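You operate a simulated robot arm through the tools that you are given. There is no shell and no other tool. Be economical: measure what you need, move in short steps, check, and stop when the job is done.

Carry out the task below with a simulated robot arm. There is one attempt and no reset: what you move stays moved.

Task
Put the blue bottle on the silver steel board. Put the small tin that says "caps" from the work end of the timber table in the medium bowl and the small tin marked "clips" on the green olive tin. Take the white block and put it on top of the mug set carton. Put the purple bottle on top of the pan set carton. Put the small grey mug on the far end of the window bench away on the ledge of the cups bay. Put the light green bottle on the cook basin away on the ledge of the bags bay. Lift the wagon flap open. Do these in any order. Set down upright: blue bottle, purple bottle, small grey mug, light green bottle.

The check looks at the end state, three seconds after you hand in, the way a careful person would. Anything else that was tipped, shoved, dropped, spilled or broken makes it a failure. A push-on lid holds only when it is set on centred and level and pressed home; a screw cap is set on level and turned clockwise until tight.

Robot
A 6-joint arm with a fingered hand on a trunk, on a base that drives. Base frame: it is fixed to the floor where the robot stands at the start and does not move with it; the origin is under the middle of the robot, x ahead of it, y to its left, z up. Lengths are in m, angles in rad, forces in N, time in s.
With the tool pointing down near the work surface it reaches from about 0.12 to 0.38 m from the robot's upright axis, wherever it stands. Its first joint turns from -2.897 to 2.897 rad. Places, roughly: blue bottle [0.75, -0.25, 1]; ledge of the bags bay (25x67 cm) [0.72, 0.04, 0.92]; ledge of the cups bay (25x69 cm) [0.72, 0.84, 0.92]; light green bottle [0.5, 7, 1]; medium bowl [-0.75, 3.25, 0.75]; mug set carton [0.5, 4.75, 0.5]; olive tin (11x8x2 cm) [-0.6, 3.9, 0.8]; pan set carton [0.5, 4.5, 0.5]; purple bottle [-1.5, 6.75, 1]; small grey mug [-1, 7, 1]; small tin [-0.75, 3.75, 0.75]; steel board [-0.75, 3, 0.75]; wagon flap [-8.5, 6.8, 0.4]; white block (7x8x5 cm) [-2.1, 4.6, 0.8]. Payload 2.3 kg.
Tool frame: the origin (TCP) lies between the finger pads and is the grasp point; the fingertips stand 0.022 m ahead of it; z points along the fingers, y is the line along which they close. Largest opening 0.112 m; the body of the gripper starts 0.06 m behind the TCP. The gripper is a hand of 3 fingers: y runs from the thumb to the fingers, the wrist lies at [0, 0, -0.218] in the tool frame, and closing takes about 1.5 s.
Orientation is that of the tool frame in the base frame, as a unit quaternion [w, x, y, z]. With the fingers straight down and closing along the base's y, the tool's x points along the base's -x, its y along +y and its z along -z.

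Tools
- The arm moves only by the tool arm_command. Its argument "plan" is a list of rows, each a list of 6 numbers: the shift along the base's x, y, z in units of 400 mm (1.0 is 400 mm), then the turn, a rotation vector about the base's x, y, z in units of 60 degrees (1.0 is 60 degrees). In form: [[tx, ty, tz, ax, ay, az], ...]. A call has 1 to 12 rows; each row is the pose to reach, as a shift and turn from the pose commanded when the call began. "hand" is the gripper command, from -1 (fully open) to 1 (shut), values between in proportion, set as the call begins (left out, the last holds). A call with a number of a shift or a turn outside -1 to 1 is refused whole. Rows are played at 5 a second. More than 0.05 m and 0.15 rad between two rows, or a gripper value outside its range, and nothing of the call is played. Where a pose cannot be reached the arm comes as near as it can. A force on the tool above 40 N (or 10 N above the force at the start of the call, whichever is more), or a blocked arm, ends the call early, and 0.2 s more pass. The fingers move at their own pace (about 0.072 m/s each) and stop on an object; they squeeze with about 27 N. The grip force told is the motor's: it shows also when the fingers shut on nothing. Time passes only in rows, and 0.2 s behind the last, so rows that repeat a pose let the fingers close. It gives the time, the measured TCP pose, the force on the tool (base axes), the opening and the grip force at its end, in the units of the frame above (readings bear some noise), with the torque about the TCP (base axes, N m) and any sound that the robot's microphone picked up, and new pictures: "pictures" is both (left out), scene, wrist or none.
- Cameras (640 x 400 px; columns grow to the right, rows downward): "scene" is now at [0.0223, 0.0939, 1.5267]; the picture's right is [-0.51, -0.86, 0.00], its down [-0.54, 0.32, -0.78] and it looks along [0.67, -0.40, -0.63] (base axes); focal length 271 px, centre (320, 200). "wrist" rides on the gripper at [0.066, 0.003, -0.081] in the tool frame; the picture's right is [-0.05, 1.00, 0.00], its down [-0.77, -0.04, -0.64] and it looks along [-0.64, -0.03, 0.77] (tool axes); focal length 275 px, centre (320, 200). There is no depth. A picture from a camera that has moved, and an enlarged one, comes with that camera's place and axes in the base frame and with its lens. The place of the scene camera against the robot may be out by one fixed shift of up to 0.025 m in any direction.
- raise_lower(by): slides the trunk up (or, below 0, down) by that many m; the arm and the scene camera ride with it, the base frame stays. It gives what a move gives, with no picture.
- steer(legs): drives the robot by 1 to 6 legs, each [ahead, left, turn to the left] in m, m and rad, along the robot's own axes; the way and the turn of a leg run together, so that a leg with both is an arc; at most 1.5 m and 3.142 rad a leg. The arm and the cameras ride along, it lands a little off, and it stops where it bumps. It gives what a move gives, and a new picture of the scene camera.
- finger_targets(finger1, finger2, thumb_bend): sets how far each is bent, from 0 (flat) to 1 (curled in); at 0.3 the hand is open as for a grip, at 0.7 the pads meet at the TCP. One left out holds its place. A second passes; each finger stops where it meets its share of the squeeze, and holds until it gets a number again. A gripper value or a shape takes the hand back. It gives what a move gives, with no picture; readings hold the bend of each and the force on the fingers (four entries, about 0 where the hand has none), thumb and palm.
- hand_shape(shape): the hand has 3 fingers and takes this shape, open, in about a second: jaw (thumb against the fingers, like two jaws); tri (thumb and two fingers); tip (a fingertip pinch); poke (one finger out to press); point (the index stretched); flat (the hand flat); cup (the hand cupped); fist (a fist). The gripper value then closes the fingers along that shape, each until it touches; the sizes above hold for jaw. It gives what a move gives, with no picture.
- turn_head(pan, tilt): turns the head with the scene camera to pan (to the left, within 2.705 rad either way) and tilt (down, from -0.506 to 1.204), counted from straight ahead of the robot. It gives what a move gives, and a new picture of the scene camera.
- inspect(camera, box): a new picture of the part [left, top, right, bottom] of that camera's present view, enlarged. No time passes.
- close_job(): hands the job in; it is judged then, once.

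Go step by step. Nothing tells you exact positions but the pictures and the camera data: compare them with the known pose of the tool, close in by small moves and look again before you grip or let go. The budget is 217 turns and 260 pictures, counting those below and the enlarged ones. Unless the task says otherwise, let go and move clear before handing in.

The tools are called by a JSON object that holds its "api" and its "payload". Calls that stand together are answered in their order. arm_command: Moves the arm, as the interface text tells. Its arguments: {"type":"object","properties":{"plan":{"type":"array"},"hand":{"type":"number"},"pictures":{"type":"string","enum":["both","scene","wrist","none"]}},"required":["plan"]} The other tools are called the same way: raise_lower (by) slides the trunk up or down; hand_shape (shape) gives the hand a shape; finger_targets (finger1, finger2, thumb_bend) moves the fingers one by one; steer (legs) drives the base; turn_head (pan, tilt) turns the head that bears the scene camera; inspect (camera, box) takes an enlarged picture of a part of a camera's view; close_job () hands the job in.

At the start:

```text
time_s: 0.0
eef_pos: [0.2401, -0.1918, 1.1778]
tcp_rot: [-0.001, -0.001, 1.0, -0.001]
contact_force: [0.2, -1.0, 0.4]
wrist_torque: [-0.02, -0.04, 0.01]
grip_width: 0.1121
finger_force: 0.0
shape: jaw
bend: [0.3, 0.3, 0.3]
finger forces: [0.0, 0.0, 0.0, 0.0, 0.0, 0.0]
trunk travel left (down, up): [-0.424, 0.166]
robot x, y, heading: [0.003, 0.0003, -0.0]
head pan, tilt: [-0.536, 0.677]
```

scene: 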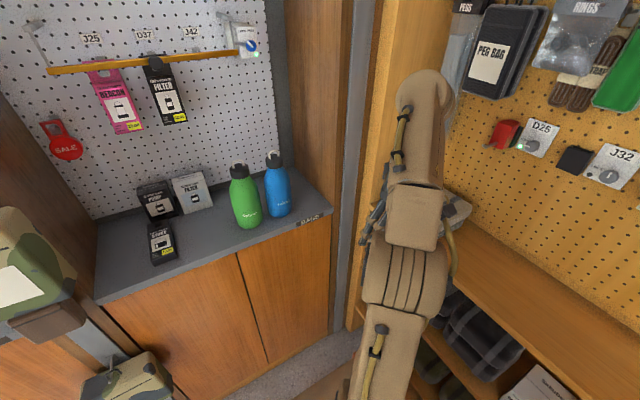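
wrist: 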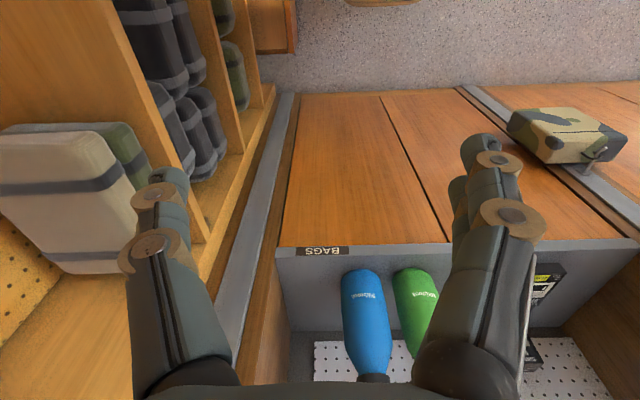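

The blue bottle stands at about (0.69, -0.15) on the bags ledge with the green one beside it. I'll look around before I drive.

{"api": "turn_head", "payload": {"pan": 0.5, "tilt": 0.6}}

{"api": "turn_head", "payload": {"pan": 1.6, "tilt": 0.3}}

{"api": "turn_head", "payload": {"pan": 2.6, "tilt": 0.3}}

{"api": "turn_head", "payload": {"pan": 0.0, "tilt": 0.9}}

```text
time_s: 1.3
eef_pos: [0.2407, -0.1912, 1.1778]
tcp_rot: [0.0, -0.001, 1.0, -0.001]
contact_force: [0.8, 0.5, -0.2]
wrist_torque: [0.05, 0.01, 0.0]
grip_width: 0.1118
finger_force: 0.1
shape: jaw
bend: [0.3, 0.3, 0.3]
finger forces: [0.0, 0.0, 0.1, 0.1, 0.1, 0.0]
trunk travel left (down, up): [-0.424, 0.166]
robot x, y, heading: [-0.0015, 0.0013, -0.004]
head pan, tilt: [0.499, 0.6]
camera scene: at [0.0262, 0.18, 1.5334], right [0.48, -0.88, 0.0], down [-0.5, -0.27, -0.83], along [0.72, 0.39, -0.56], focal length 271 px, centre (320, 200)
```

scene: 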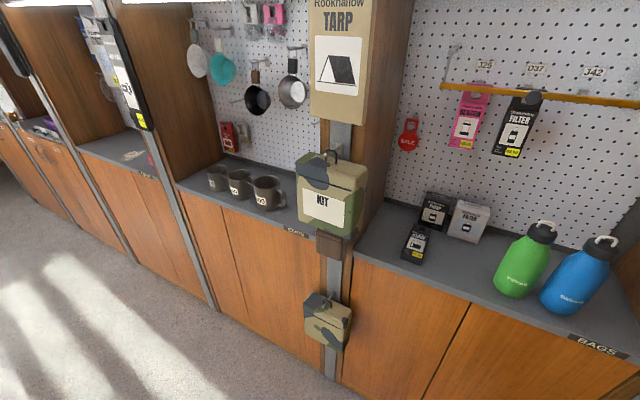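

```text
time_s: 2.6
eef_pos: [0.2398, -0.1906, 1.1783]
tcp_rot: [0.0, -0.001, 1.0, -0.001]
contact_force: [0.1, 0.2, -0.6]
wrist_torque: [-0.01, -0.01, -0.01]
grip_width: 0.1118
finger_force: 0.0
shape: jaw
bend: [0.3, 0.3, 0.3]
finger forces: [0.0, 0.1, 0.0, 0.0, 0.1, 0.0]
trunk travel left (down, up): [-0.424, 0.166]
robot x, y, heading: [-0.0004, -0.0001, 0.004]
head pan, tilt: [1.6, 0.3]
camera scene: at [-0.0542, 0.2311, 1.5608], right [1.0, 0.03, 0.0], down [0.01, -0.3, -0.96], along [-0.03, 0.95, -0.3], focal length 271 px, centre (320, 200)
```

scene: 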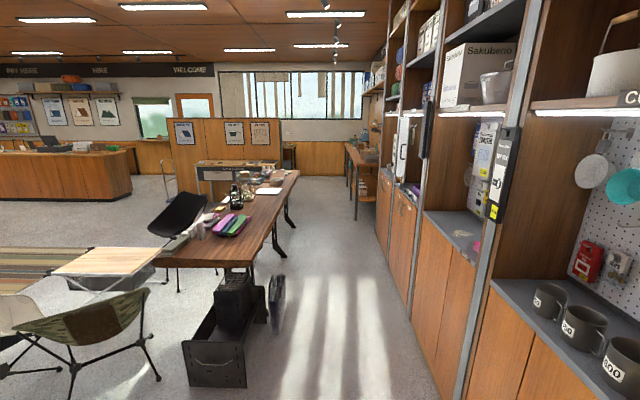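

```text
time_s: 3.9
eef_pos: [0.2409, -0.1915, 1.1778]
tcp_rot: [0.0, -0.001, 1.0, -0.001]
contact_force: [0.4, -0.8, -0.6]
wrist_torque: [0.0, 0.05, 0.0]
grip_width: 0.1118
finger_force: 0.0
shape: jaw
bend: [0.3, 0.3, 0.3]
finger forces: [0.1, 0.0, 0.1, 0.0, 0.1, 0.0]
trunk travel left (down, up): [-0.424, 0.166]
robot x, y, heading: [-0.0007, -0.0005, 0.007]
head pan, tilt: [2.601, 0.3]
camera scene: at [-0.1315, 0.186, 1.5609], right [0.52, 0.86, 0.0], down [0.25, -0.15, -0.96], along [-0.82, 0.49, -0.3], focal length 271 px, centre (320, 200)
```

scene: 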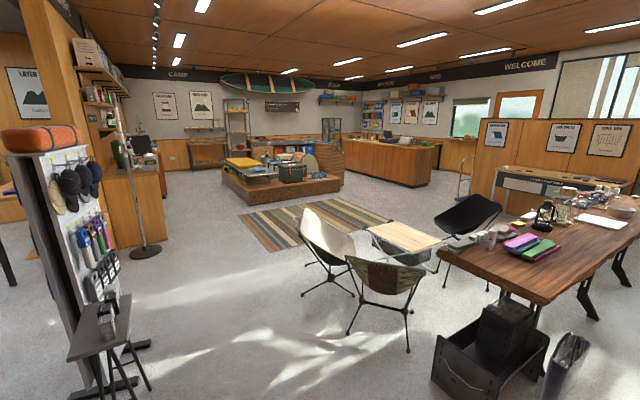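

```text
time_s: 6.2
eef_pos: [0.2406, -0.1914, 1.1766]
tcp_rot: [0.0, 0.0, 1.0, -0.001]
contact_force: [-0.3, -1.0, -0.7]
wrist_torque: [-0.03, 0.01, 0.01]
grip_width: 0.1122
finger_force: 0.1
shape: jaw
bend: [0.3, 0.3, 0.3]
finger forces: [0.0, 0.0, 0.0, 0.0, 0.0, 0.1]
trunk travel left (down, up): [-0.424, 0.166]
robot x, y, heading: [0.0001, -0.0005, 0.003]
head pan, tilt: [0.0, 0.901]
camera scene: at [0.024, 0.1378, 1.5086], right [0.0, -1.0, 0.0], down [-0.78, 0.0, -0.62], along [0.62, 0.0, -0.78], focal length 271 px, centre (320, 200)
```

scene: 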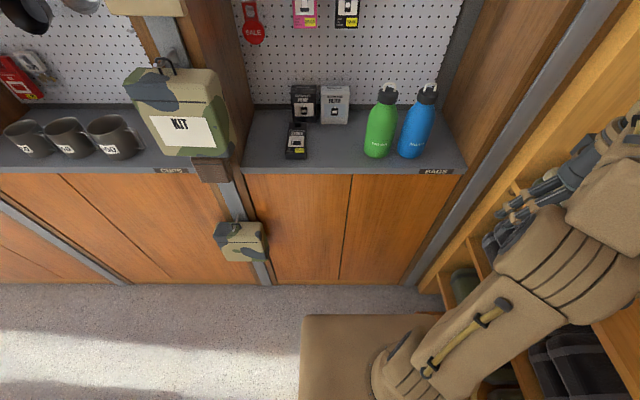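

Bags, cups, ledges and tables are all mapped roughly now. I'll look at the bottle's cap closely before I pick a grip.

{"api": "inspect", "payload": {"camera": "scene", "box": [340, 60, 460, 180]}}

{"api": "turn_head", "payload": {"pan": -0.3, "tilt": 1.2}}

```text
3.33 times, centred on (400, 120) of scene
camera zoom: at [0.024, 0.1378, 1.5086], right [0.0, -1.0, 0.0], down [-0.78, 0.0, -0.62], along [0.62, 0.0, -0.78], focal length 903 px, centre (53, 467)
```

zoom: 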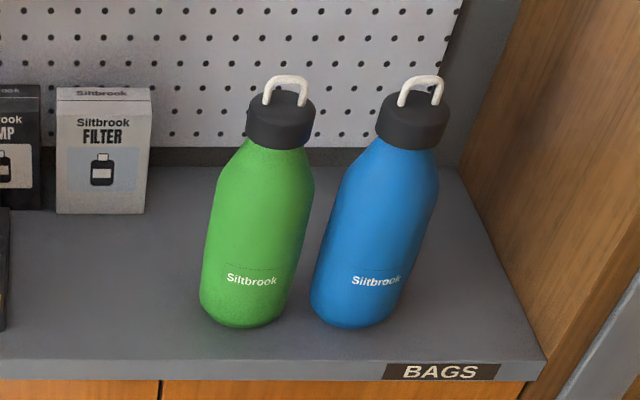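

```text
time_s: 7.0
eef_pos: [0.2411, -0.1912, 1.1762]
tcp_rot: [0.0, 0.0, 1.0, -0.001]
contact_force: [0.4, 0.4, 0.5]
wrist_torque: [-0.03, -0.02, 0.0]
grip_width: 0.1118
finger_force: 0.0
shape: jaw
bend: [0.3, 0.3, 0.3]
finger forces: [0.1, 0.1, 0.0, 0.0, 0.0, 0.0]
trunk travel left (down, up): [-0.424, 0.166]
robot x, y, heading: [-0.0019, -0.0026, -0.006]
head pan, tilt: [-0.3, 1.201]
camera scene: at [0.002, 0.1213, 1.4888], right [-0.29, -0.96, 0.0], down [-0.89, 0.27, -0.36], along [0.35, -0.11, -0.93], focal length 271 px, centre (320, 200)
```

scene: 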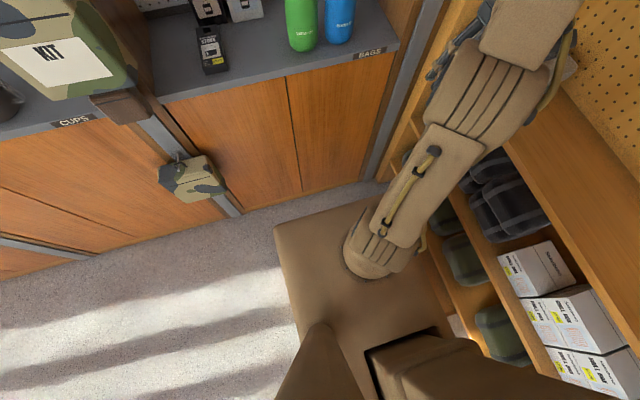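

The arm's axis and the base front are clear. I'll drive 0.25 m closer to the bags ledge.

{"api": "steer", "payload": {"legs": [[0.25, 0, 0]]}}

{"api": "turn_head", "payload": {"pan": -0.3, "tilt": 0.9}}

```text
time_s: 8.8
eef_pos: [0.4918, -0.1934, 1.1772]
tcp_rot: [0.0, 0.002, 1.0, -0.001]
contact_force: [0.2, 0.4, 0.6]
wrist_torque: [0.0, 0.01, -0.01]
grip_width: 0.112
finger_force: 0.1
shape: jaw
bend: [0.3, 0.3, 0.3]
finger forces: [0.0, 0.0, 0.1, 0.0, 0.0, 0.0]
trunk travel left (down, up): [-0.424, 0.166]
robot x, y, heading: [0.2555, -0.0008, -0.002]
head pan, tilt: [-0.3, 1.201]
camera scene: at [0.2555, 0.1207, 1.4888], right [-0.3, -0.95, 0.0], down [-0.89, 0.28, -0.36], along [0.35, -0.11, -0.93], focal length 271 px, centre (320, 200)
```

scene: 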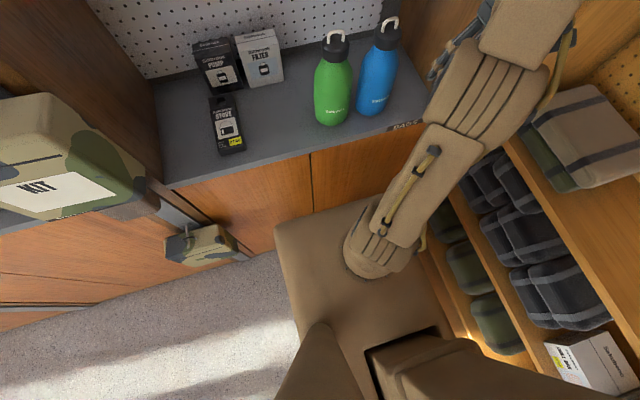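

```text
time_s: 9.7
eef_pos: [0.4916, -0.1932, 1.1776]
tcp_rot: [0.0, 0.001, 1.0, -0.001]
contact_force: [-0.3, 0.5, -1.0]
wrist_torque: [0.02, 0.03, 0.01]
grip_width: 0.1117
finger_force: 0.0
shape: jaw
bend: [0.3, 0.3, 0.3]
finger forces: [0.0, 0.0, 0.0, 0.0, 0.0, 0.1]
trunk travel left (down, up): [-0.424, 0.166]
robot x, y, heading: [0.2521, 0.0012, -0.005]
head pan, tilt: [-0.3, 0.901]
camera scene: at [0.2733, 0.1149, 1.5085], right [-0.3, -0.95, 0.0], down [-0.75, 0.24, -0.62], along [0.59, -0.19, -0.78], focal length 271 px, centre (320, 200)
```

scene: 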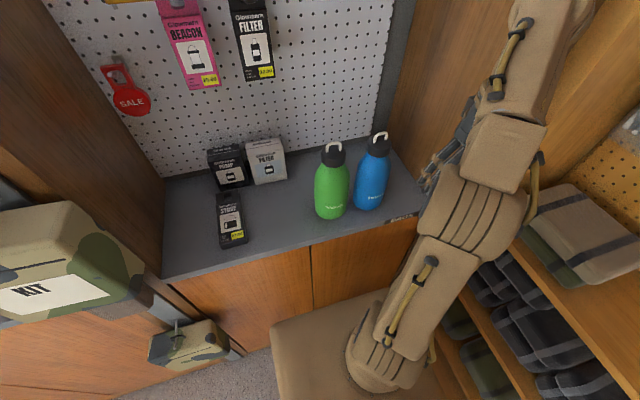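

The bottle sits near (0.69, -0.15), top at about z 1.13. I'll turn the hand so that it closes along x, then look through the wrist camera.

{"api": "arm_command", "payload": {"plan": [[0, 0, 0.05, 0, 0, -0.14], [0, 0.02, 0.1, 0, 0, -0.28], [0, 0.04, 0.12, 0, 0, -0.42], [0, 0.05, 0.12, 0, 0, -0.56], [0, 0.06, 0.12, 0, 0, -0.7], [0, 0.08, 0.12, 0, 0, -0.84], [0, 0.1, 0.12, 0, 0, -0.98]], "pictures": "none"}}

{"api": "arm_command", "payload": {"plan": [[0.05, 0, 0, 0, 0, -0.13], [0.1, 0, 0, 0, 0, -0.26], [0.15, 0, 0, 0, 0, -0.39], [0.2, 0, 0, 0, 0, -0.52]], "pictures": "both"}}

```text
time_s: 11.2
eef_pos: [0.4553, -0.1763, 1.2009]
tcp_rot: [-0.001, 0.493, 0.87, 0.0]
contact_force: [0.9, 0.1, 0.5]
wrist_torque: [0.03, 0.01, -0.02]
grip_width: 0.1118
finger_force: 0.1
shape: jaw
bend: [0.3, 0.3, 0.3]
finger forces: [0.0, 0.0, 0.1, 0.0, 0.1, 0.0]
out of reach, approached as far as the arm can: row 1, 2, 3, 4, 5, 6, 7
trunk travel left (down, up): [-0.424, 0.166]
robot x, y, heading: [0.2519, 0.0003, -0.004]
head pan, tilt: [-0.3, 0.901]
```

```text
time_s: 12.2
eef_pos: [0.4838, -0.1977, 1.133]
tcp_rot: [0.002, 0.707, 0.707, 0.0]
contact_force: [0.1, -0.4, 0.7]
wrist_torque: [0.0, -0.01, 0.04]
grip_width: 0.112
finger_force: 0.1
shape: jaw
bend: [0.3, 0.3, 0.3]
finger forces: [0.1, 0.1, 0.0, 0.1, 0.0, 0.0]
out of reach, approached as far as the arm can: row 1, 2, 3, 4
trunk travel left (down, up): [-0.424, 0.166]
robot x, y, heading: [0.2512, 0.0008, -0.001]
head pan, tilt: [-0.3, 0.901]
camera scene: at [0.2735, 0.1149, 1.5086], right [-0.3, -0.95, 0.0], down [-0.75, 0.24, -0.62], along [0.59, -0.19, -0.78], focal length 271 px, centre (320, 200)
camera wrist: at [0.4885, -0.1302, 1.2135], right [1.0, -0.05, 0.0], down [-0.04, -0.77, 0.64], along [-0.03, -0.64, -0.77], focal length 275 px, centre (320, 200)
```

scene: 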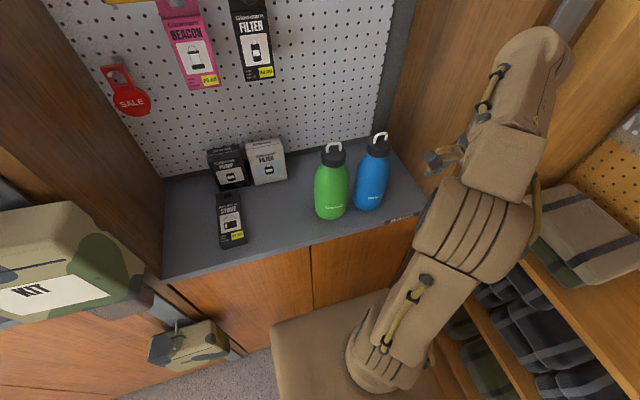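
wrist: 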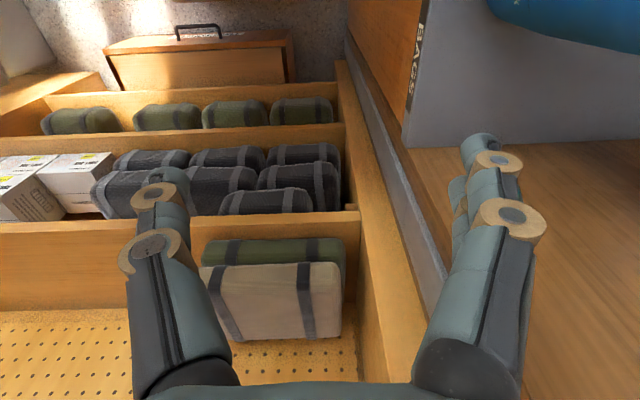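

The arm was out of reach at that height. I'll raise the trunk and drive a little nearer.

{"api": "raise_lower", "payload": {"by": 0.16}}

{"api": "steer", "payload": {"legs": [[0.05, 0, 0]]}}

```text
time_s: 14.1
eef_pos: [0.486, -0.197, 1.2924]
tcp_rot: [0.001, 0.708, 0.706, 0.001]
contact_force: [0.3, -0.3, -0.3]
wrist_torque: [0.01, -0.01, -0.02]
grip_width: 0.1118
finger_force: 0.1
shape: jaw
bend: [0.3, 0.3, 0.3]
finger forces: [0.1, 0.1, 0.0, 0.0, 0.1, 0.1]
trunk travel left (down, up): [-0.584, 0.006]
robot x, y, heading: [0.2523, 0.0017, -0.005]
head pan, tilt: [-0.3, 0.901]
```

```text
time_s: 15.0
eef_pos: [0.5357, -0.1954, 1.2924]
tcp_rot: [0.001, 0.706, 0.708, 0.001]
contact_force: [0.2, 1.2, 0.4]
wrist_torque: [0.0, 0.04, 0.01]
grip_width: 0.1119
finger_force: 0.0
shape: jaw
bend: [0.3, 0.3, 0.3]
finger forces: [0.0, 0.0, 0.1, 0.1, 0.1, 0.1]
trunk travel left (down, up): [-0.584, 0.006]
robot x, y, heading: [0.3037, -0.0002, -0.006]
head pan, tilt: [-0.3, 0.901]
camera scene: at [0.3235, 0.1147, 1.6686], right [-0.3, -0.95, 0.0], down [-0.75, 0.23, -0.62], along [0.59, -0.19, -0.78], focal length 271 px, centre (320, 200)
```

scene: 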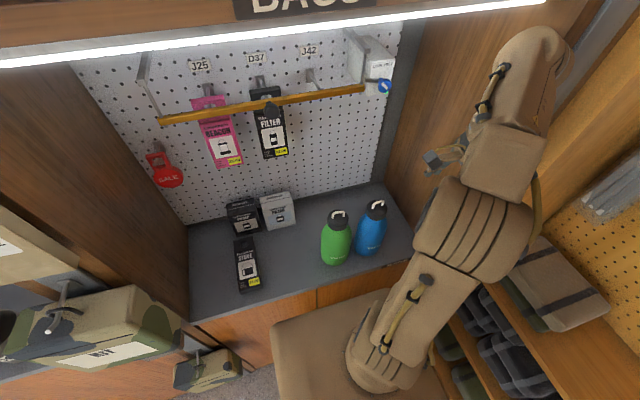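

I'll lower the hand to z 1.20 and slide toward the bottle, watching reach.

{"api": "arm_command", "payload": {"plan": [[0.02, 0, -0.11, 0, 0, 0], [0.05, 0, -0.2, 0, 0, 0], [0.12, 0, -0.23, 0, 0, 0], [0.2, 0.03, -0.23, 0, 0, 0], [0.25, 0.06, -0.23, 0, 0, 0]]}}

```text
time_s: 16.2
eef_pos: [0.6268, -0.1766, 1.1939]
tcp_rot: [0.002, 0.706, 0.708, 0.003]
contact_force: [-1.0, -0.2, -0.2]
wrist_torque: [0.03, -0.01, 0.01]
grip_width: 0.1121
finger_force: 0.1
shape: jaw
bend: [0.3, 0.3, 0.3]
finger forces: [0.0, 0.1, 0.1, 0.0, 0.1, 0.0]
out of reach, approached as far as the arm can: row 5
trunk travel left (down, up): [-0.584, 0.006]
robot x, y, heading: [0.303, -0.0024, -0.008]
head pan, tilt: [-0.3, 0.901]
camera scene: at [0.3222, 0.1147, 1.6686], right [-0.3, -0.95, 0.0], down [-0.75, 0.23, -0.62], along [0.59, -0.19, -0.78], focal length 271 px, centre (320, 200)
camera wrist: at [0.6296, -0.1111, 1.2752], right [1.0, -0.04, 0.01], down [-0.04, -0.77, 0.64], along [-0.02, -0.64, -0.77], focal length 275 px, centre (320, 200)
```

scene: 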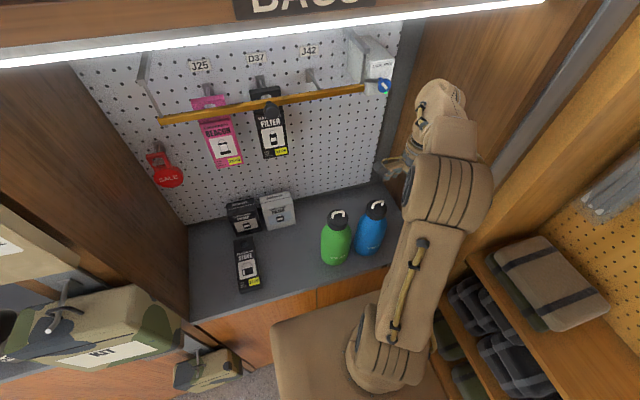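
wrist: 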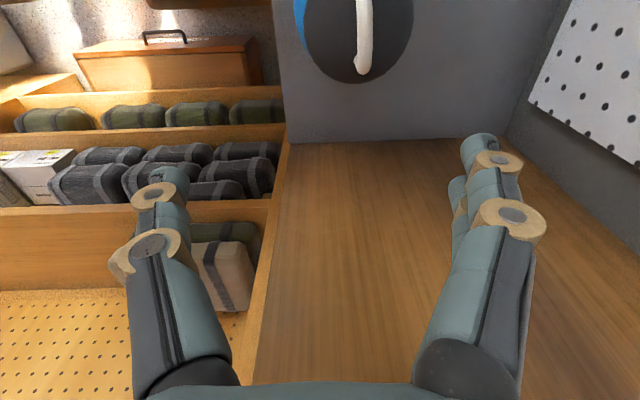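

The wrist view puts the bottle's cap at about (0.652, -0.135), top of the cap near z 1.12. I'll centre above it and look.

{"api": "arm_command", "payload": {"plan": [[0.03, 0.05, 0, 0, 0, 0], [0.05, 0.09, 0.0, 0, 0, 0], [0.05, 0.09, 0.0, 0, 0, 0]], "pictures": "wrist"}}

```text
time_s: 17.0
eef_pos: [0.6277, -0.1635, 1.1804]
tcp_rot: [0.002, 0.706, 0.709, 0.003]
contact_force: [-1.0, 0.6, -0.6]
wrist_torque: [-0.05, -0.02, 0.03]
grip_width: 0.1118
finger_force: 0.2
shape: jaw
bend: [0.3, 0.3, 0.3]
finger forces: [0.0, 0.0, 0.0, 0.0, 0.0, 0.0]
out of reach, approached as far as the arm can: row 1, 2, 3
trunk travel left (down, up): [-0.584, 0.006]
robot x, y, heading: [0.3003, 0.0014, -0.005]
head pan, tilt: [-0.3, 0.901]
camera wrist: at [0.6297, -0.0964, 1.2614], right [1.0, -0.04, 0.01], down [-0.04, -0.77, 0.64], along [-0.02, -0.64, -0.77], focal length 275 px, centre (320, 200)
```

wrist: 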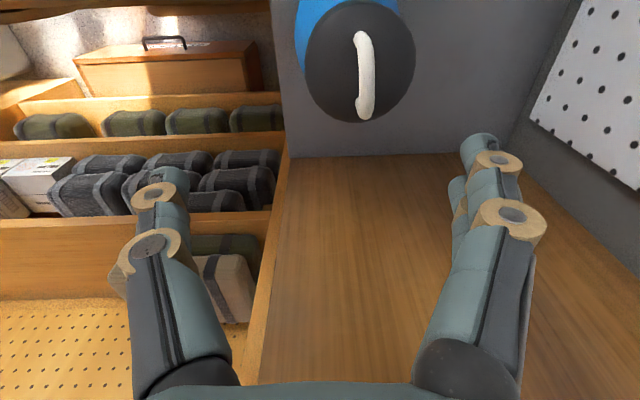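

Still at the reach limit; the cap is at about (0.650, -0.131, 1.11). I'll drive 0.04 m ahead and look again.

{"api": "steer", "payload": {"legs": [[0.04, 0, 0]]}}

{"api": "arm_command", "payload": {"plan": [[-0.04, 0.02, 0, 0, 0, 0], [-0.08, 0.02, 0.0, 0, 0, 0]], "pictures": "wrist"}}

```text
time_s: 17.9
eef_pos: [0.6657, -0.1628, 1.1798]
tcp_rot: [0.002, 0.705, 0.709, 0.003]
contact_force: [0.7, 0.1, 0.7]
wrist_torque: [0.0, 0.0, -0.02]
grip_width: 0.112
finger_force: 0.0
shape: jaw
bend: [0.3, 0.3, 0.3]
finger forces: [0.0, 0.0, 0.0, 0.1, 0.0, 0.0]
trunk travel left (down, up): [-0.584, 0.006]
robot x, y, heading: [0.3396, -0.0021, -0.003]
head pan, tilt: [-0.3, 0.901]
camera scene: at [0.3623, 0.1146, 1.6686], right [-0.3, -0.95, 0.0], down [-0.75, 0.23, -0.62], along [0.59, -0.19, -0.78], focal length 271 px, centre (320, 200)
```

scene: 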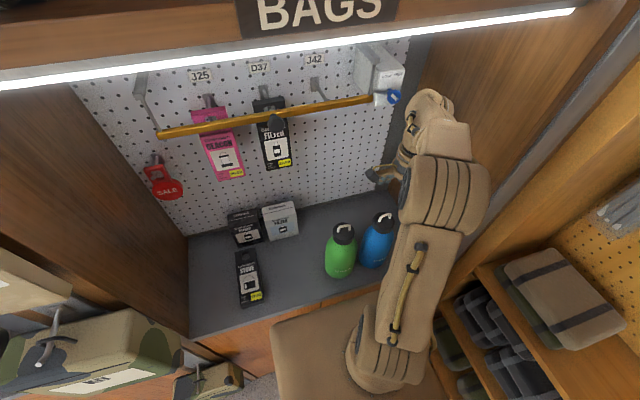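

```text
time_s: 18.5
eef_pos: [0.6341, -0.1551, 1.1788]
tcp_rot: [0.002, 0.706, 0.708, 0.002]
contact_force: [0.4, 0.1, -0.3]
wrist_torque: [-0.01, -0.02, 0.02]
grip_width: 0.1117
finger_force: 0.2
shape: jaw
bend: [0.3, 0.3, 0.3]
finger forces: [0.0, 0.0, 0.0, 0.0, 0.0, 0.0]
trunk travel left (down, up): [-0.584, 0.006]
robot x, y, heading: [0.3414, 0.0018, -0.001]
head pan, tilt: [-0.3, 0.901]
camera wrist: at [0.6374, -0.0895, 1.2617], right [1.0, -0.04, 0.01], down [-0.04, -0.77, 0.64], along [-0.02, -0.64, -0.77], focal length 275 px, centre (320, 200)
```

wrist: 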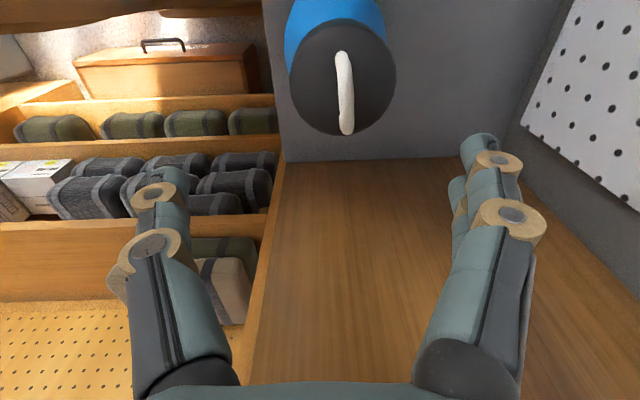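

Within reach now: the cap is at (0.649, -0.133). I'll centre on it, descend and stop to look.

{"api": "arm_command", "payload": {"plan": [[0.0375, 0.055, 0, 0, 0, 0], [0.0375, 0.055, -0.07, 0, 0, 0], [0.0375, 0.055, -0.14, 0, 0, 0], [0.0375, 0.055, -0.185, 0, 0, 0], [0.0375, 0.055, -0.185, 0, 0, 0]]}}

```text
time_s: 19.7
eef_pos: [0.6478, -0.1347, 1.1061]
tcp_rot: [0.002, 0.706, 0.708, 0.004]
contact_force: [-0.6, -0.1, -0.2]
wrist_torque: [0.06, 0.03, 0.01]
grip_width: 0.112
finger_force: 0.0
shape: jaw
bend: [0.3, 0.3, 0.3]
finger forces: [0.1, 0.1, 0.0, 0.0, 0.1, 0.1]
out of reach, approached as far as the arm can: row 1
trunk travel left (down, up): [-0.584, 0.006]
robot x, y, heading: [0.3351, -0.0003, -0.0]
head pan, tilt: [-0.3, 0.901]
camera scene: at [0.3614, 0.1147, 1.6686], right [-0.3, -0.95, 0.0], down [-0.75, 0.23, -0.62], along [0.59, -0.19, -0.78], focal length 271 px, centre (320, 200)
camera wrist: at [0.6511, -0.0675, 1.1883], right [1.0, -0.04, 0.01], down [-0.04, -0.77, 0.63], along [-0.02, -0.63, -0.77], focal length 275 px, centre (320, 200)
```

scene: 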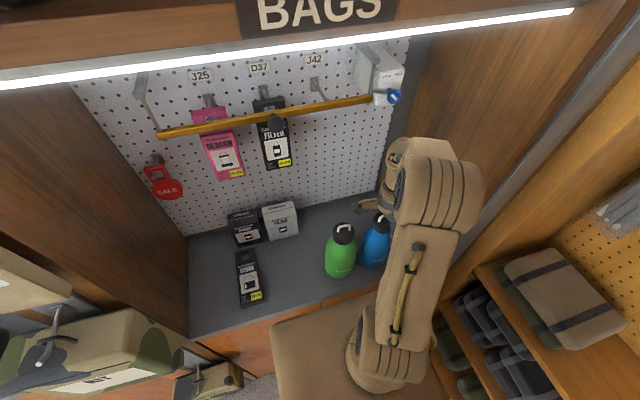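
wrist: 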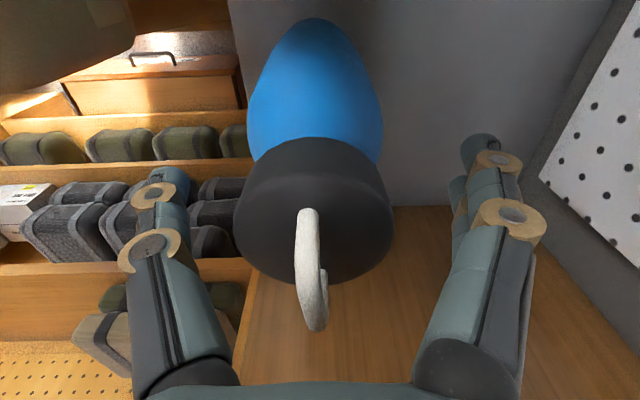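

The cap lies between the fingers at the TCP. I'll close.

{"api": "arm_command", "payload": {"plan": [[0, 0, -0.01, 0, 0, 0], [0, 0, -0.01, 0, 0, 0], [0, 0, -0.01, 0, 0, 0], [0, 0, -0.01, 0, 0, 0], [0, 0, -0.01, 0, 0, 0], [0, 0, -0.01, 0, 0, 0], [0, 0, -0.01, 0, 0, 0], [0, 0, -0.01, 0, 0, 0]], "hand": 1, "pictures": "wrist"}}

```text
time_s: 21.5
eef_pos: [0.6482, -0.1329, 1.1023]
tcp_rot: [0.0, 0.706, 0.709, 0.007]
contact_force: [-0.2, -1.4, 6.2]
wrist_torque: [-0.01, -0.05, -0.01]
grip_width: 0.0398
finger_force: 27.1
shape: jaw
bend: [0.74, 0.74, 0.7]
finger forces: [11.6, 11.9, 0.1, 0.0, 23.1, 0.1]
trunk travel left (down, up): [-0.584, 0.006]
robot x, y, heading: [0.3411, -0.0007, -0.005]
head pan, tilt: [-0.3, 0.901]
camera wrist: at [0.6508, -0.068, 1.185], right [1.0, -0.04, 0.01], down [-0.04, -0.78, 0.63], along [-0.02, -0.63, -0.78], focal length 275 px, centre (320, 200)
```

wrist: 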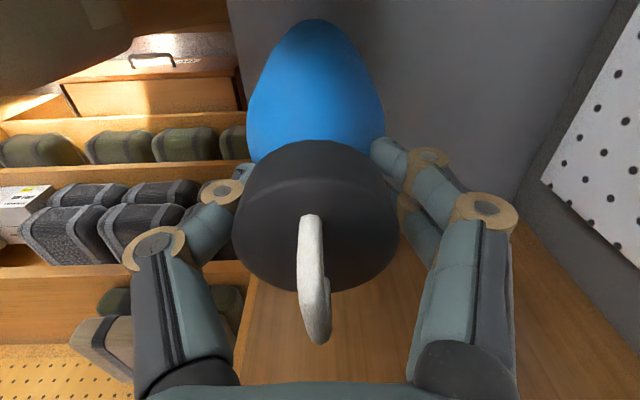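

Gripped. I'll lift 3 cm and draw back while keeping clear of the rail.

{"api": "arm_command", "payload": {"plan": [[0, 0, 0.03, 0, 0, 0], [0, -0.0, 0.08, 0, 0, 0], [-0.03, -0.02, 0.1, 0, 0, 0], [-0.1, -0.03, 0.12, 0, 0, 0], [-0.18, -0.03, 0.13, 0, 0, 0], [-0.25, -0.03, 0.13, 0, 0, 0]]}}

```text
time_s: 22.9
eef_pos: [0.5481, -0.1484, 1.1581]
tcp_rot: [0.003, 0.706, 0.708, 0.003]
contact_force: [0.8, 0.0, -1.0]
wrist_torque: [-0.02, 0.01, 0.02]
grip_width: 0.0392
finger_force: 27.0
shape: jaw
bend: [0.74, 0.74, 0.7]
finger forces: [11.0, 10.7, 0.1, 0.0, 21.5, 0.0]
trunk travel left (down, up): [-0.584, 0.006]
robot x, y, heading: [0.343, -0.0034, -0.004]
head pan, tilt: [-0.3, 0.901]
camera scene: at [0.3606, 0.1149, 1.6686], right [-0.3, -0.95, 0.0], down [-0.75, 0.23, -0.62], along [0.59, -0.19, -0.78], focal length 271 px, centre (320, 200)
camera wrist: at [0.5509, -0.0814, 1.2378], right [1.0, -0.04, 0.01], down [-0.04, -0.77, 0.64], along [-0.02, -0.64, -0.77], focal length 275 px, centre (320, 200)
```

scene: 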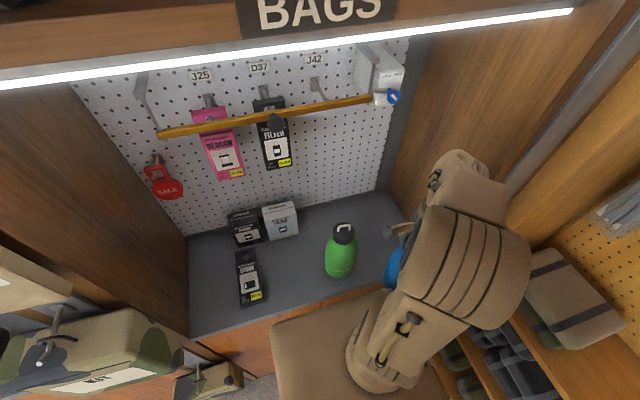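
wrist: 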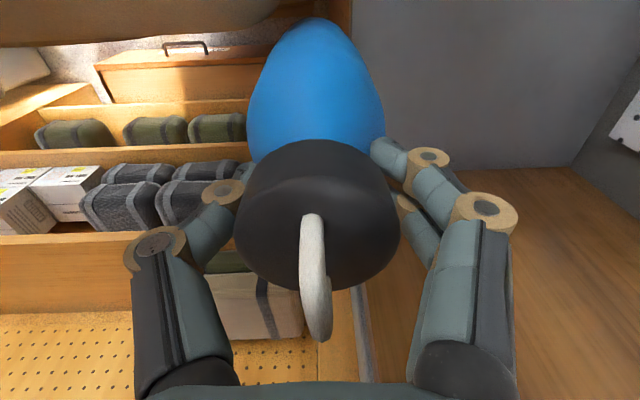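

The bottle is held. I'll back out, turn left and drive up the aisle toward the timber table.

{"api": "steer", "payload": {"legs": [[-0.35, 0, 0], [0, 0, 1.571]]}}

{"api": "turn_head", "payload": {"pan": 0.2, "tilt": 0.5}}

```text
time_s: 27.6
eef_pos: [0.2072, 0.0861, 1.1573]
tcp_rot: [0.002, 0.301, 0.954, 0.004]
contact_force: [-0.1, -0.4, -0.7]
wrist_torque: [-0.04, -0.02, -0.03]
grip_width: 0.0389
finger_force: 27.2
shape: jaw
bend: [0.74, 0.74, 0.7]
finger forces: [11.1, 10.9, 0.0, 0.0, 21.6, 0.1]
trunk travel left (down, up): [-0.584, 0.006]
robot x, y, heading: [-0.0312, -0.0032, 0.955]
head pan, tilt: [-0.3, 0.901]
stopped in leg 2: the robot was blocked; the commanded pose is now the measured one
camera scene: at [-0.1152, 0.0762, 1.6684], right [0.61, -0.79, 0.0], down [-0.62, -0.48, -0.62], along [0.5, 0.38, -0.78], focal length 271 px, centre (320, 200)
```

scene: 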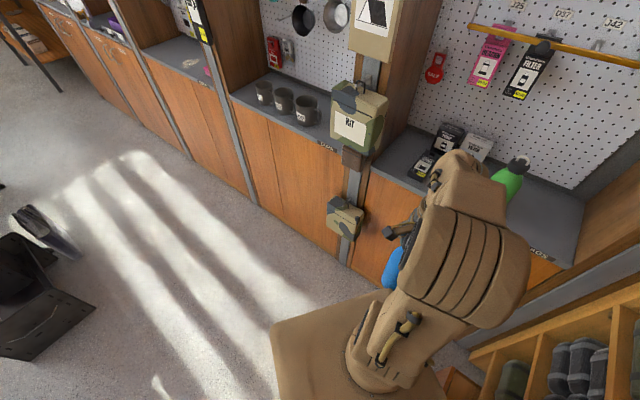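

```text
time_s: 28.6
eef_pos: [0.21, 0.0863, 1.1568]
tcp_rot: [0.001, 0.3, 0.954, 0.004]
contact_force: [-0.9, -0.4, -1.1]
wrist_torque: [0.05, -0.02, 0.03]
grip_width: 0.0389
finger_force: 27.6
shape: jaw
bend: [0.74, 0.74, 0.7]
finger forces: [11.0, 11.0, 0.0, 0.0, 21.5, 0.0]
trunk travel left (down, up): [-0.584, 0.006]
robot x, y, heading: [-0.0297, 0.0022, 0.951]
head pan, tilt: [0.201, 0.499]
camera scene: at [-0.1349, 0.1137, 1.7024], right [0.91, -0.41, 0.0], down [-0.19, -0.44, -0.88], along [0.36, 0.8, -0.48], focal length 271 px, centre (320, 200)
```

scene: 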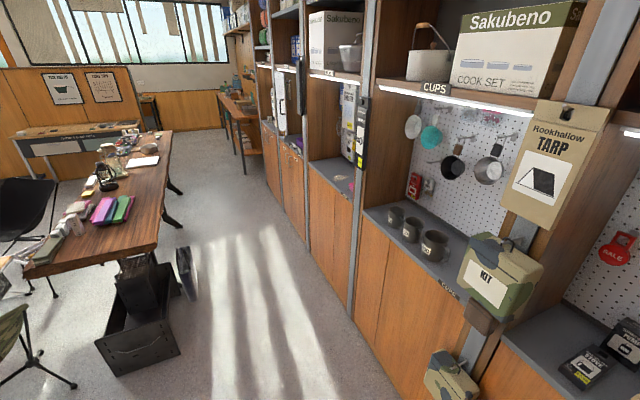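

Something behind blocked the turn. I'll shift toward +y, then finish the turn.

{"api": "steer", "payload": {"legs": [[0.32, 0.24, 0], [0, 0, 0.62], [1.2, 0, 0]]}}

```text
time_s: 38.5
eef_pos: [0.1027, 1.8102, 1.1556]
tcp_rot: [0.0, -0.003, 1.0, 0.004]
contact_force: [0.3, 0.6, -1.2]
wrist_torque: [-0.01, 0.0, -0.01]
grip_width: 0.0387
finger_force: 27.2
shape: jaw
bend: [0.74, 0.74, 0.7]
finger forces: [10.9, 10.6, 0.0, 0.1, 21.2, 0.0]
trunk travel left (down, up): [-0.584, 0.006]
robot x, y, heading: [-0.0444, 1.6008, 1.566]
head pan, tilt: [0.201, 0.499]
camera scene: at [-0.1941, 1.6282, 1.7025], right [0.98, 0.2, 0.0], down [0.09, -0.47, -0.88], along [-0.17, 0.86, -0.48], focal length 271 px, centre (320, 200)
```

scene: 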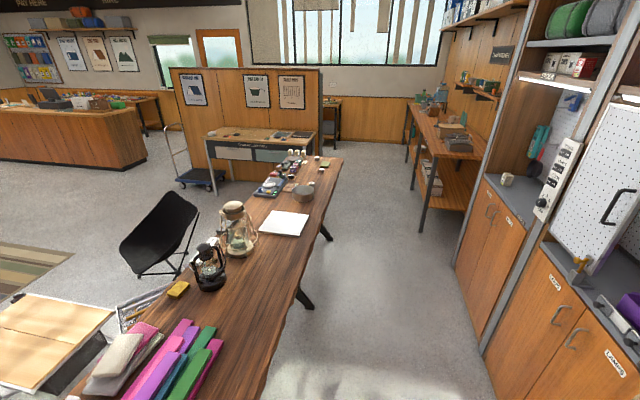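

The table is ahead on the left. I'll zoom in on its work end.

{"api": "inspect", "payload": {"camera": "scene", "box": [230, 140, 360, 240]}}

{"api": "inspect", "payload": {"camera": "scene", "box": [390, 60, 520, 200]}}

```text
4.00 times, centred on (295, 190) of scene
camera zoom: at [-0.1941, 1.6282, 1.7025], right [0.98, 0.2, 0.0], down [0.09, -0.47, -0.88], along [-0.17, 0.86, -0.48], focal length 1084 px, centre (420, 240)
```

zoom: 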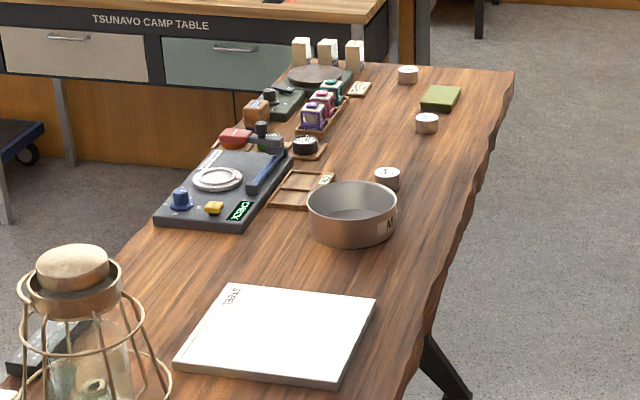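

```text
2.86 times, centred on (455, 130) of scene
camera zoom: at [-0.1941, 1.6282, 1.7025], right [0.98, 0.2, 0.0], down [0.09, -0.47, -0.88], along [-0.17, 0.86, -0.48], focal length 774 px, centre (-66, 400)
```

zoom: 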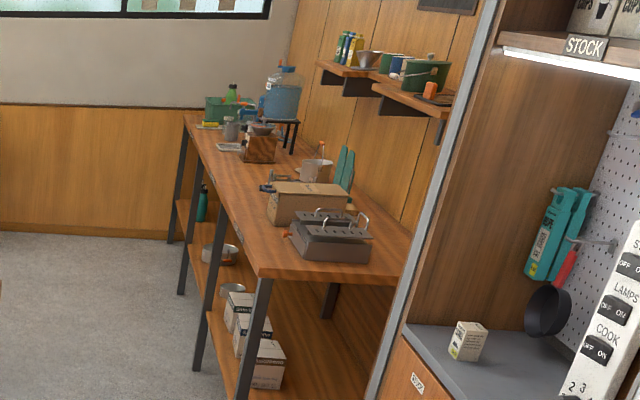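

The steel board is at about (-0.70, 2.95), the bowl just beyond it. I'll drive alongside and turn to face the table.

{"api": "steer", "payload": {"legs": [[1.35, -0.12, 0], [0, 0, 1.571]]}}

{"api": "turn_head", "payload": {"pan": -0.2, "tilt": 0.9}}

```text
time_s: 49.3
eef_pos: [-0.1313, 3.0979, 1.1573]
tcp_rot: [0.002, 0.734, -0.679, -0.002]
contact_force: [0.4, 0.4, -0.7]
wrist_torque: [-0.02, 0.01, -0.02]
grip_width: 0.0384
finger_force: 27.2
shape: jaw
bend: [0.74, 0.74, 0.7]
finger forces: [10.9, 10.6, 0.0, 0.0, 21.1, 0.0]
trunk travel left (down, up): [-0.584, 0.006]
robot x, y, heading: [0.0907, 2.9662, -3.071]
head pan, tilt: [0.201, 0.499]
camera scene: at [0.0781, 2.8038, 1.7025], right [-0.27, 0.96, 0.0], down [0.46, 0.13, -0.88], along [-0.85, -0.23, -0.48], focal length 271 px, centre (320, 200)
```

scene: 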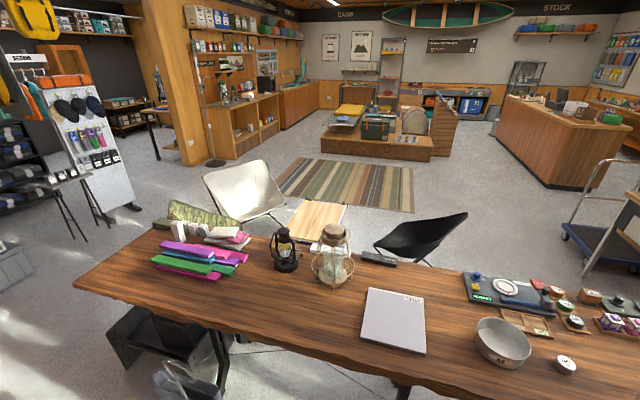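

```text
time_s: 50.2
eef_pos: [-0.1316, 3.0986, 1.1563]
tcp_rot: [0.002, 0.734, -0.679, -0.002]
contact_force: [0.7, 0.1, -0.5]
wrist_torque: [-0.01, 0.0, 0.01]
grip_width: 0.0383
finger_force: 27.3
shape: jaw
bend: [0.74, 0.74, 0.7]
finger forces: [10.8, 10.5, 0.1, 0.0, 21.1, 0.0]
trunk travel left (down, up): [-0.584, 0.006]
robot x, y, heading: [0.0865, 2.9614, -3.065]
head pan, tilt: [-0.201, 0.901]
camera scene: at [0.0908, 2.8378, 1.6687], right [0.13, 0.99, 0.0], down [0.78, -0.1, -0.62], along [-0.62, 0.08, -0.78], focal length 271 px, centre (320, 200)
```

scene: 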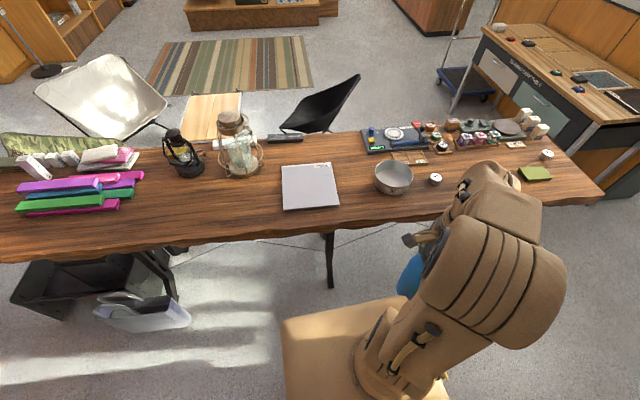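

The table edge is near x -0.44 and a leg stands under it near y 2.97. I'll square up, shift left to y 2.71 and creep in.

{"api": "steer", "payload": {"legs": [[0, 0, -0.075], [0.1, 0.25, 0]]}}

{"api": "turn_head", "payload": {"pan": 0.3, "tilt": 1.2}}

```text
time_s: 52.5
eef_pos: [-0.2222, 2.8668, 1.1569]
tcp_rot: [0.002, 0.71, -0.704, -0.003]
contact_force: [0.5, -0.6, -0.5]
wrist_torque: [0.0, -0.03, -0.03]
grip_width: 0.0385
finger_force: 27.0
shape: jaw
bend: [0.74, 0.74, 0.7]
finger forces: [11.0, 10.6, 0.1, 0.0, 21.1, 0.0]
trunk travel left (down, up): [-0.584, 0.006]
robot x, y, heading: [-0.0108, 2.7208, -3.14]
head pan, tilt: [-0.201, 0.901]
camera scene: at [-0.0186, 2.5928, 1.6686], right [0.2, 0.98, 0.0], down [0.77, -0.16, -0.62], along [-0.61, 0.12, -0.78], focal length 271 px, centre (320, 200)
```

scene: 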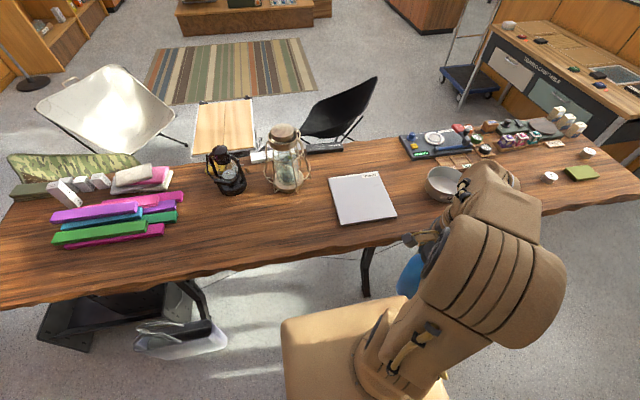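

```text
time_s: 53.5
eef_pos: [-0.2227, 2.8673, 1.1566]
tcp_rot: [0.003, 0.711, -0.704, -0.002]
contact_force: [0.0, 0.2, -1.4]
wrist_torque: [-0.01, -0.03, -0.02]
grip_width: 0.0384
finger_force: 27.6
shape: jaw
bend: [0.74, 0.74, 0.7]
finger forces: [11.0, 10.5, 0.0, 0.0, 21.0, 0.1]
trunk travel left (down, up): [-0.584, 0.006]
robot x, y, heading: [-0.0117, 2.7178, -3.143]
head pan, tilt: [0.3, 1.201]
camera scene: at [0.0021, 2.5618, 1.6488], right [-0.3, 0.96, 0.0], down [0.89, 0.28, -0.36], along [-0.35, -0.11, -0.93], focal length 271 px, centre (320, 200)
```

scene: 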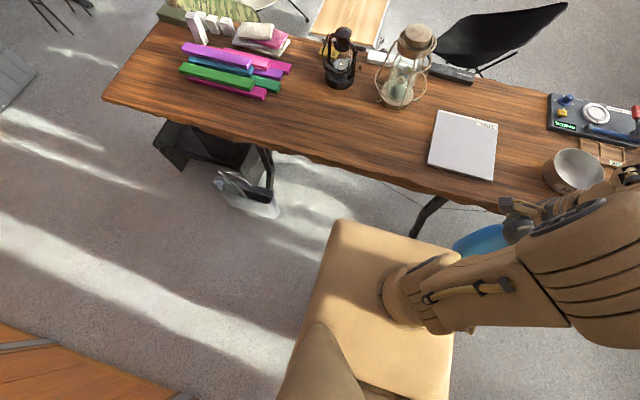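

The tan box that carries the arm rides with the trunk, so I'll lower the trunk for it to pass under the tabletop, then creep in.

{"api": "raise_lower", "payload": {"by": -0.17}}

{"api": "steer", "payload": {"legs": [[0.15, 0.02, 0]]}}

```text
time_s: 55.4
eef_pos: [-0.2231, 2.8679, 0.9871]
tcp_rot: [0.002, 0.71, -0.704, -0.002]
contact_force: [0.1, -1.1, -1.3]
wrist_torque: [0.02, -0.02, 0.01]
grip_width: 0.0385
finger_force: 26.6
shape: jaw
bend: [0.74, 0.74, 0.7]
finger forces: [11.0, 10.5, 0.1, 0.1, 21.1, 0.0]
trunk travel left (down, up): [-0.414, 0.176]
robot x, y, heading: [-0.0086, 2.7215, -3.136]
head pan, tilt: [0.3, 1.201]
```

```text
time_s: 56.8
eef_pos: [-0.377, 2.8491, 0.9865]
tcp_rot: [0.002, 0.71, -0.705, -0.003]
contact_force: [0.6, 0.4, -0.8]
wrist_torque: [0.03, -0.01, 0.03]
grip_width: 0.0383
finger_force: 27.1
shape: jaw
bend: [0.74, 0.74, 0.7]
finger forces: [11.0, 10.6, 0.1, 0.0, 21.2, 0.0]
trunk travel left (down, up): [-0.414, 0.176]
robot x, y, heading: [-0.1698, 2.7056, 3.141]
head pan, tilt: [0.3, 1.201]
camera scene: at [-0.1533, 2.5413, 1.4788], right [-0.29, 0.96, 0.0], down [0.89, 0.27, -0.36], along [-0.35, -0.11, -0.93], focal length 271 px, centre (320, 200)
```

scene: 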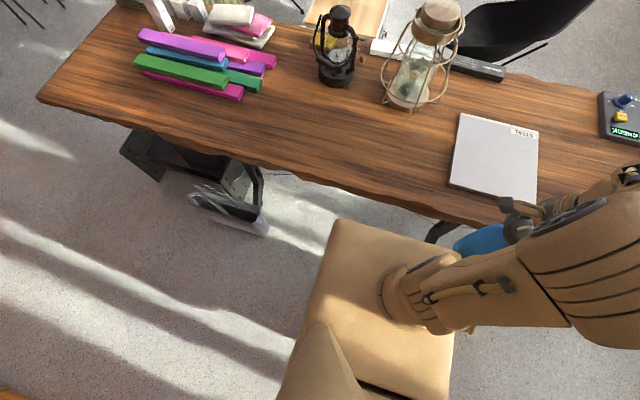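

I'll raise the hand a bit, lower the trunk slightly more for clearance, and creep under the edge.

{"api": "arm_command", "payload": {"plan": [[0, 0, 0.1, 0, 0, 0], [0, 0, 0.17, 0, 0, 0]], "pictures": "none"}}

{"api": "raise_lower", "payload": {"by": -0.04}}

{"api": "steer", "payload": {"legs": [[0.06, 0, 0]]}}

{"api": "steer", "payload": {"legs": [[0.06, 0, 0]]}}

```text
time_s: 57.4
eef_pos: [-0.3761, 2.8497, 1.0553]
tcp_rot: [0.002, 0.709, -0.705, -0.002]
contact_force: [0.8, 0.3, -1.2]
wrist_torque: [0.0, 0.04, 0.01]
grip_width: 0.0379
finger_force: 26.3
shape: jaw
bend: [0.74, 0.74, 0.7]
finger forces: [10.8, 10.6, 0.0, 0.0, 20.9, 0.0]
trunk travel left (down, up): [-0.414, 0.176]
robot x, y, heading: [-0.166, 2.7024, 3.143]
head pan, tilt: [0.3, 1.201]
```

```text
time_s: 58.2
eef_pos: [-0.3752, 2.8497, 1.0145]
tcp_rot: [0.003, 0.71, -0.704, -0.002]
contact_force: [0.5, -0.3, -0.5]
wrist_torque: [-0.03, 0.06, -0.03]
grip_width: 0.0381
finger_force: 26.8
shape: jaw
bend: [0.74, 0.74, 0.7]
finger forces: [10.8, 10.6, 0.0, 0.1, 20.9, 0.0]
trunk travel left (down, up): [-0.374, 0.216]
robot x, y, heading: [-0.168, 2.7029, 3.143]
head pan, tilt: [0.3, 1.201]
```

```text
time_s: 59.2
eef_pos: [-0.4377, 2.8516, 1.0138]
tcp_rot: [0.003, 0.709, -0.705, -0.002]
contact_force: [0.3, 0.1, -1.5]
wrist_torque: [0.02, 0.02, 0.02]
grip_width: 0.0382
finger_force: 27.2
shape: jaw
bend: [0.74, 0.74, 0.7]
finger forces: [10.9, 10.7, 0.0, 0.0, 20.9, 0.0]
trunk travel left (down, up): [-0.374, 0.216]
robot x, y, heading: [-0.227, 2.6991, 3.14]
head pan, tilt: [0.3, 1.201]
camera scene: at [-0.2144, 2.5415, 1.4388], right [-0.29, 0.96, 0.0], down [0.89, 0.27, -0.36], along [-0.35, -0.11, -0.93], focal length 271 px, centre (320, 200)
```

scene: 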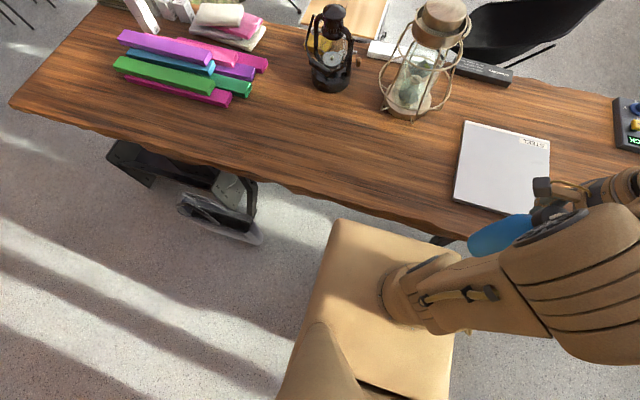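

```text
time_s: 60.2
eef_pos: [-0.497, 2.8499, 1.0139]
tcp_rot: [0.002, 0.71, -0.705, -0.003]
contact_force: [0.4, -0.9, -1.6]
wrist_torque: [0.01, -0.01, 0.0]
grip_width: 0.038
finger_force: 27.1
shape: jaw
bend: [0.74, 0.74, 0.7]
finger forces: [10.7, 10.8, 0.1, 0.0, 20.9, 0.0]
trunk travel left (down, up): [-0.374, 0.216]
robot x, y, heading: [-0.2867, 2.7011, 3.141]
head pan, tilt: [0.3, 1.201]
camera scene: at [-0.2738, 2.5416, 1.4388], right [-0.29, 0.96, 0.0], down [0.89, 0.27, -0.36], along [-0.35, -0.11, -0.93], focal length 271 px, centre (320, 200)
```

scene: 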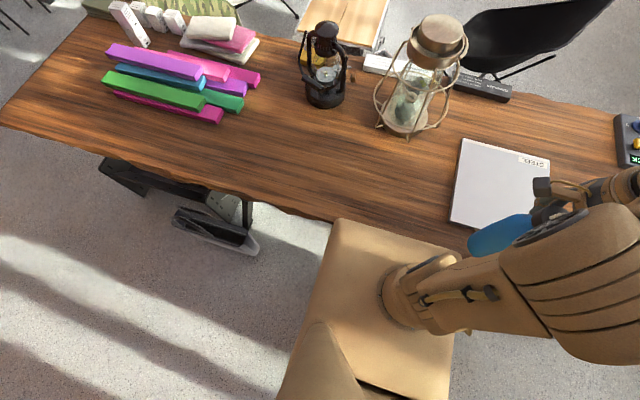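

The robot is close enough. I'll move the bottle over the board and look from the wrist.

{"api": "arm_command", "payload": {"plan": [[-0.1, 0.0, 0, 0, 0, 0], [-0.2, 0.01, 0, 0, 0, 0], [-0.28, 0.02, 0, 0, 0, 0], [-0.28, 0.02, 0, 0, 0, 0]]}}

```text
time_s: 61.2
eef_pos: [-0.5919, 2.868, 1.0037]
tcp_rot: [0.005, 0.71, -0.704, -0.004]
contact_force: [-0.4, -0.7, -0.8]
wrist_torque: [-0.02, -0.01, -0.04]
grip_width: 0.0379
finger_force: 26.8
shape: jaw
bend: [0.74, 0.74, 0.7]
finger forces: [10.7, 10.8, 0.0, 0.0, 20.8, 0.0]
out of reach, approached as far as the arm can: row 2, 3, 4
trunk travel left (down, up): [-0.374, 0.216]
robot x, y, heading: [-0.2852, 2.7045, 3.138]
head pan, tilt: [0.3, 1.201]
camera scene: at [-0.2724, 2.5414, 1.4388], right [-0.29, 0.96, 0.0], down [0.89, 0.27, -0.36], along [-0.35, -0.11, -0.93], focal length 271 px, centre (320, 200)
camera wrist: at [-0.594, 2.8032, 1.0839], right [-1.0, 0.04, 0.01], down [0.04, 0.77, 0.63], along [0.01, 0.63, -0.77], focal length 275 px, centre (320, 200)
```

scene: 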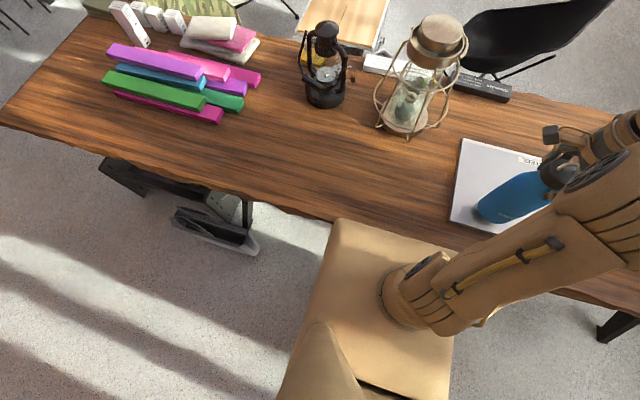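
wrist: 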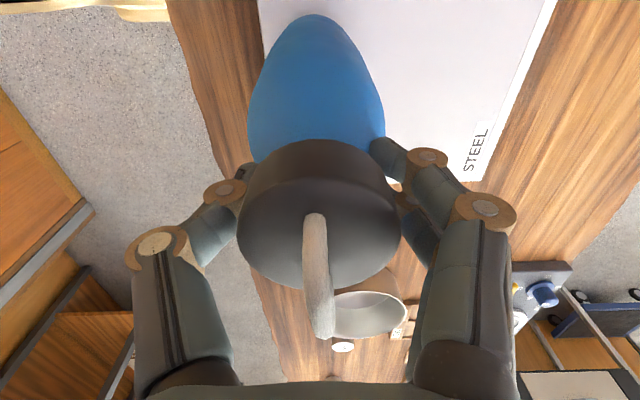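

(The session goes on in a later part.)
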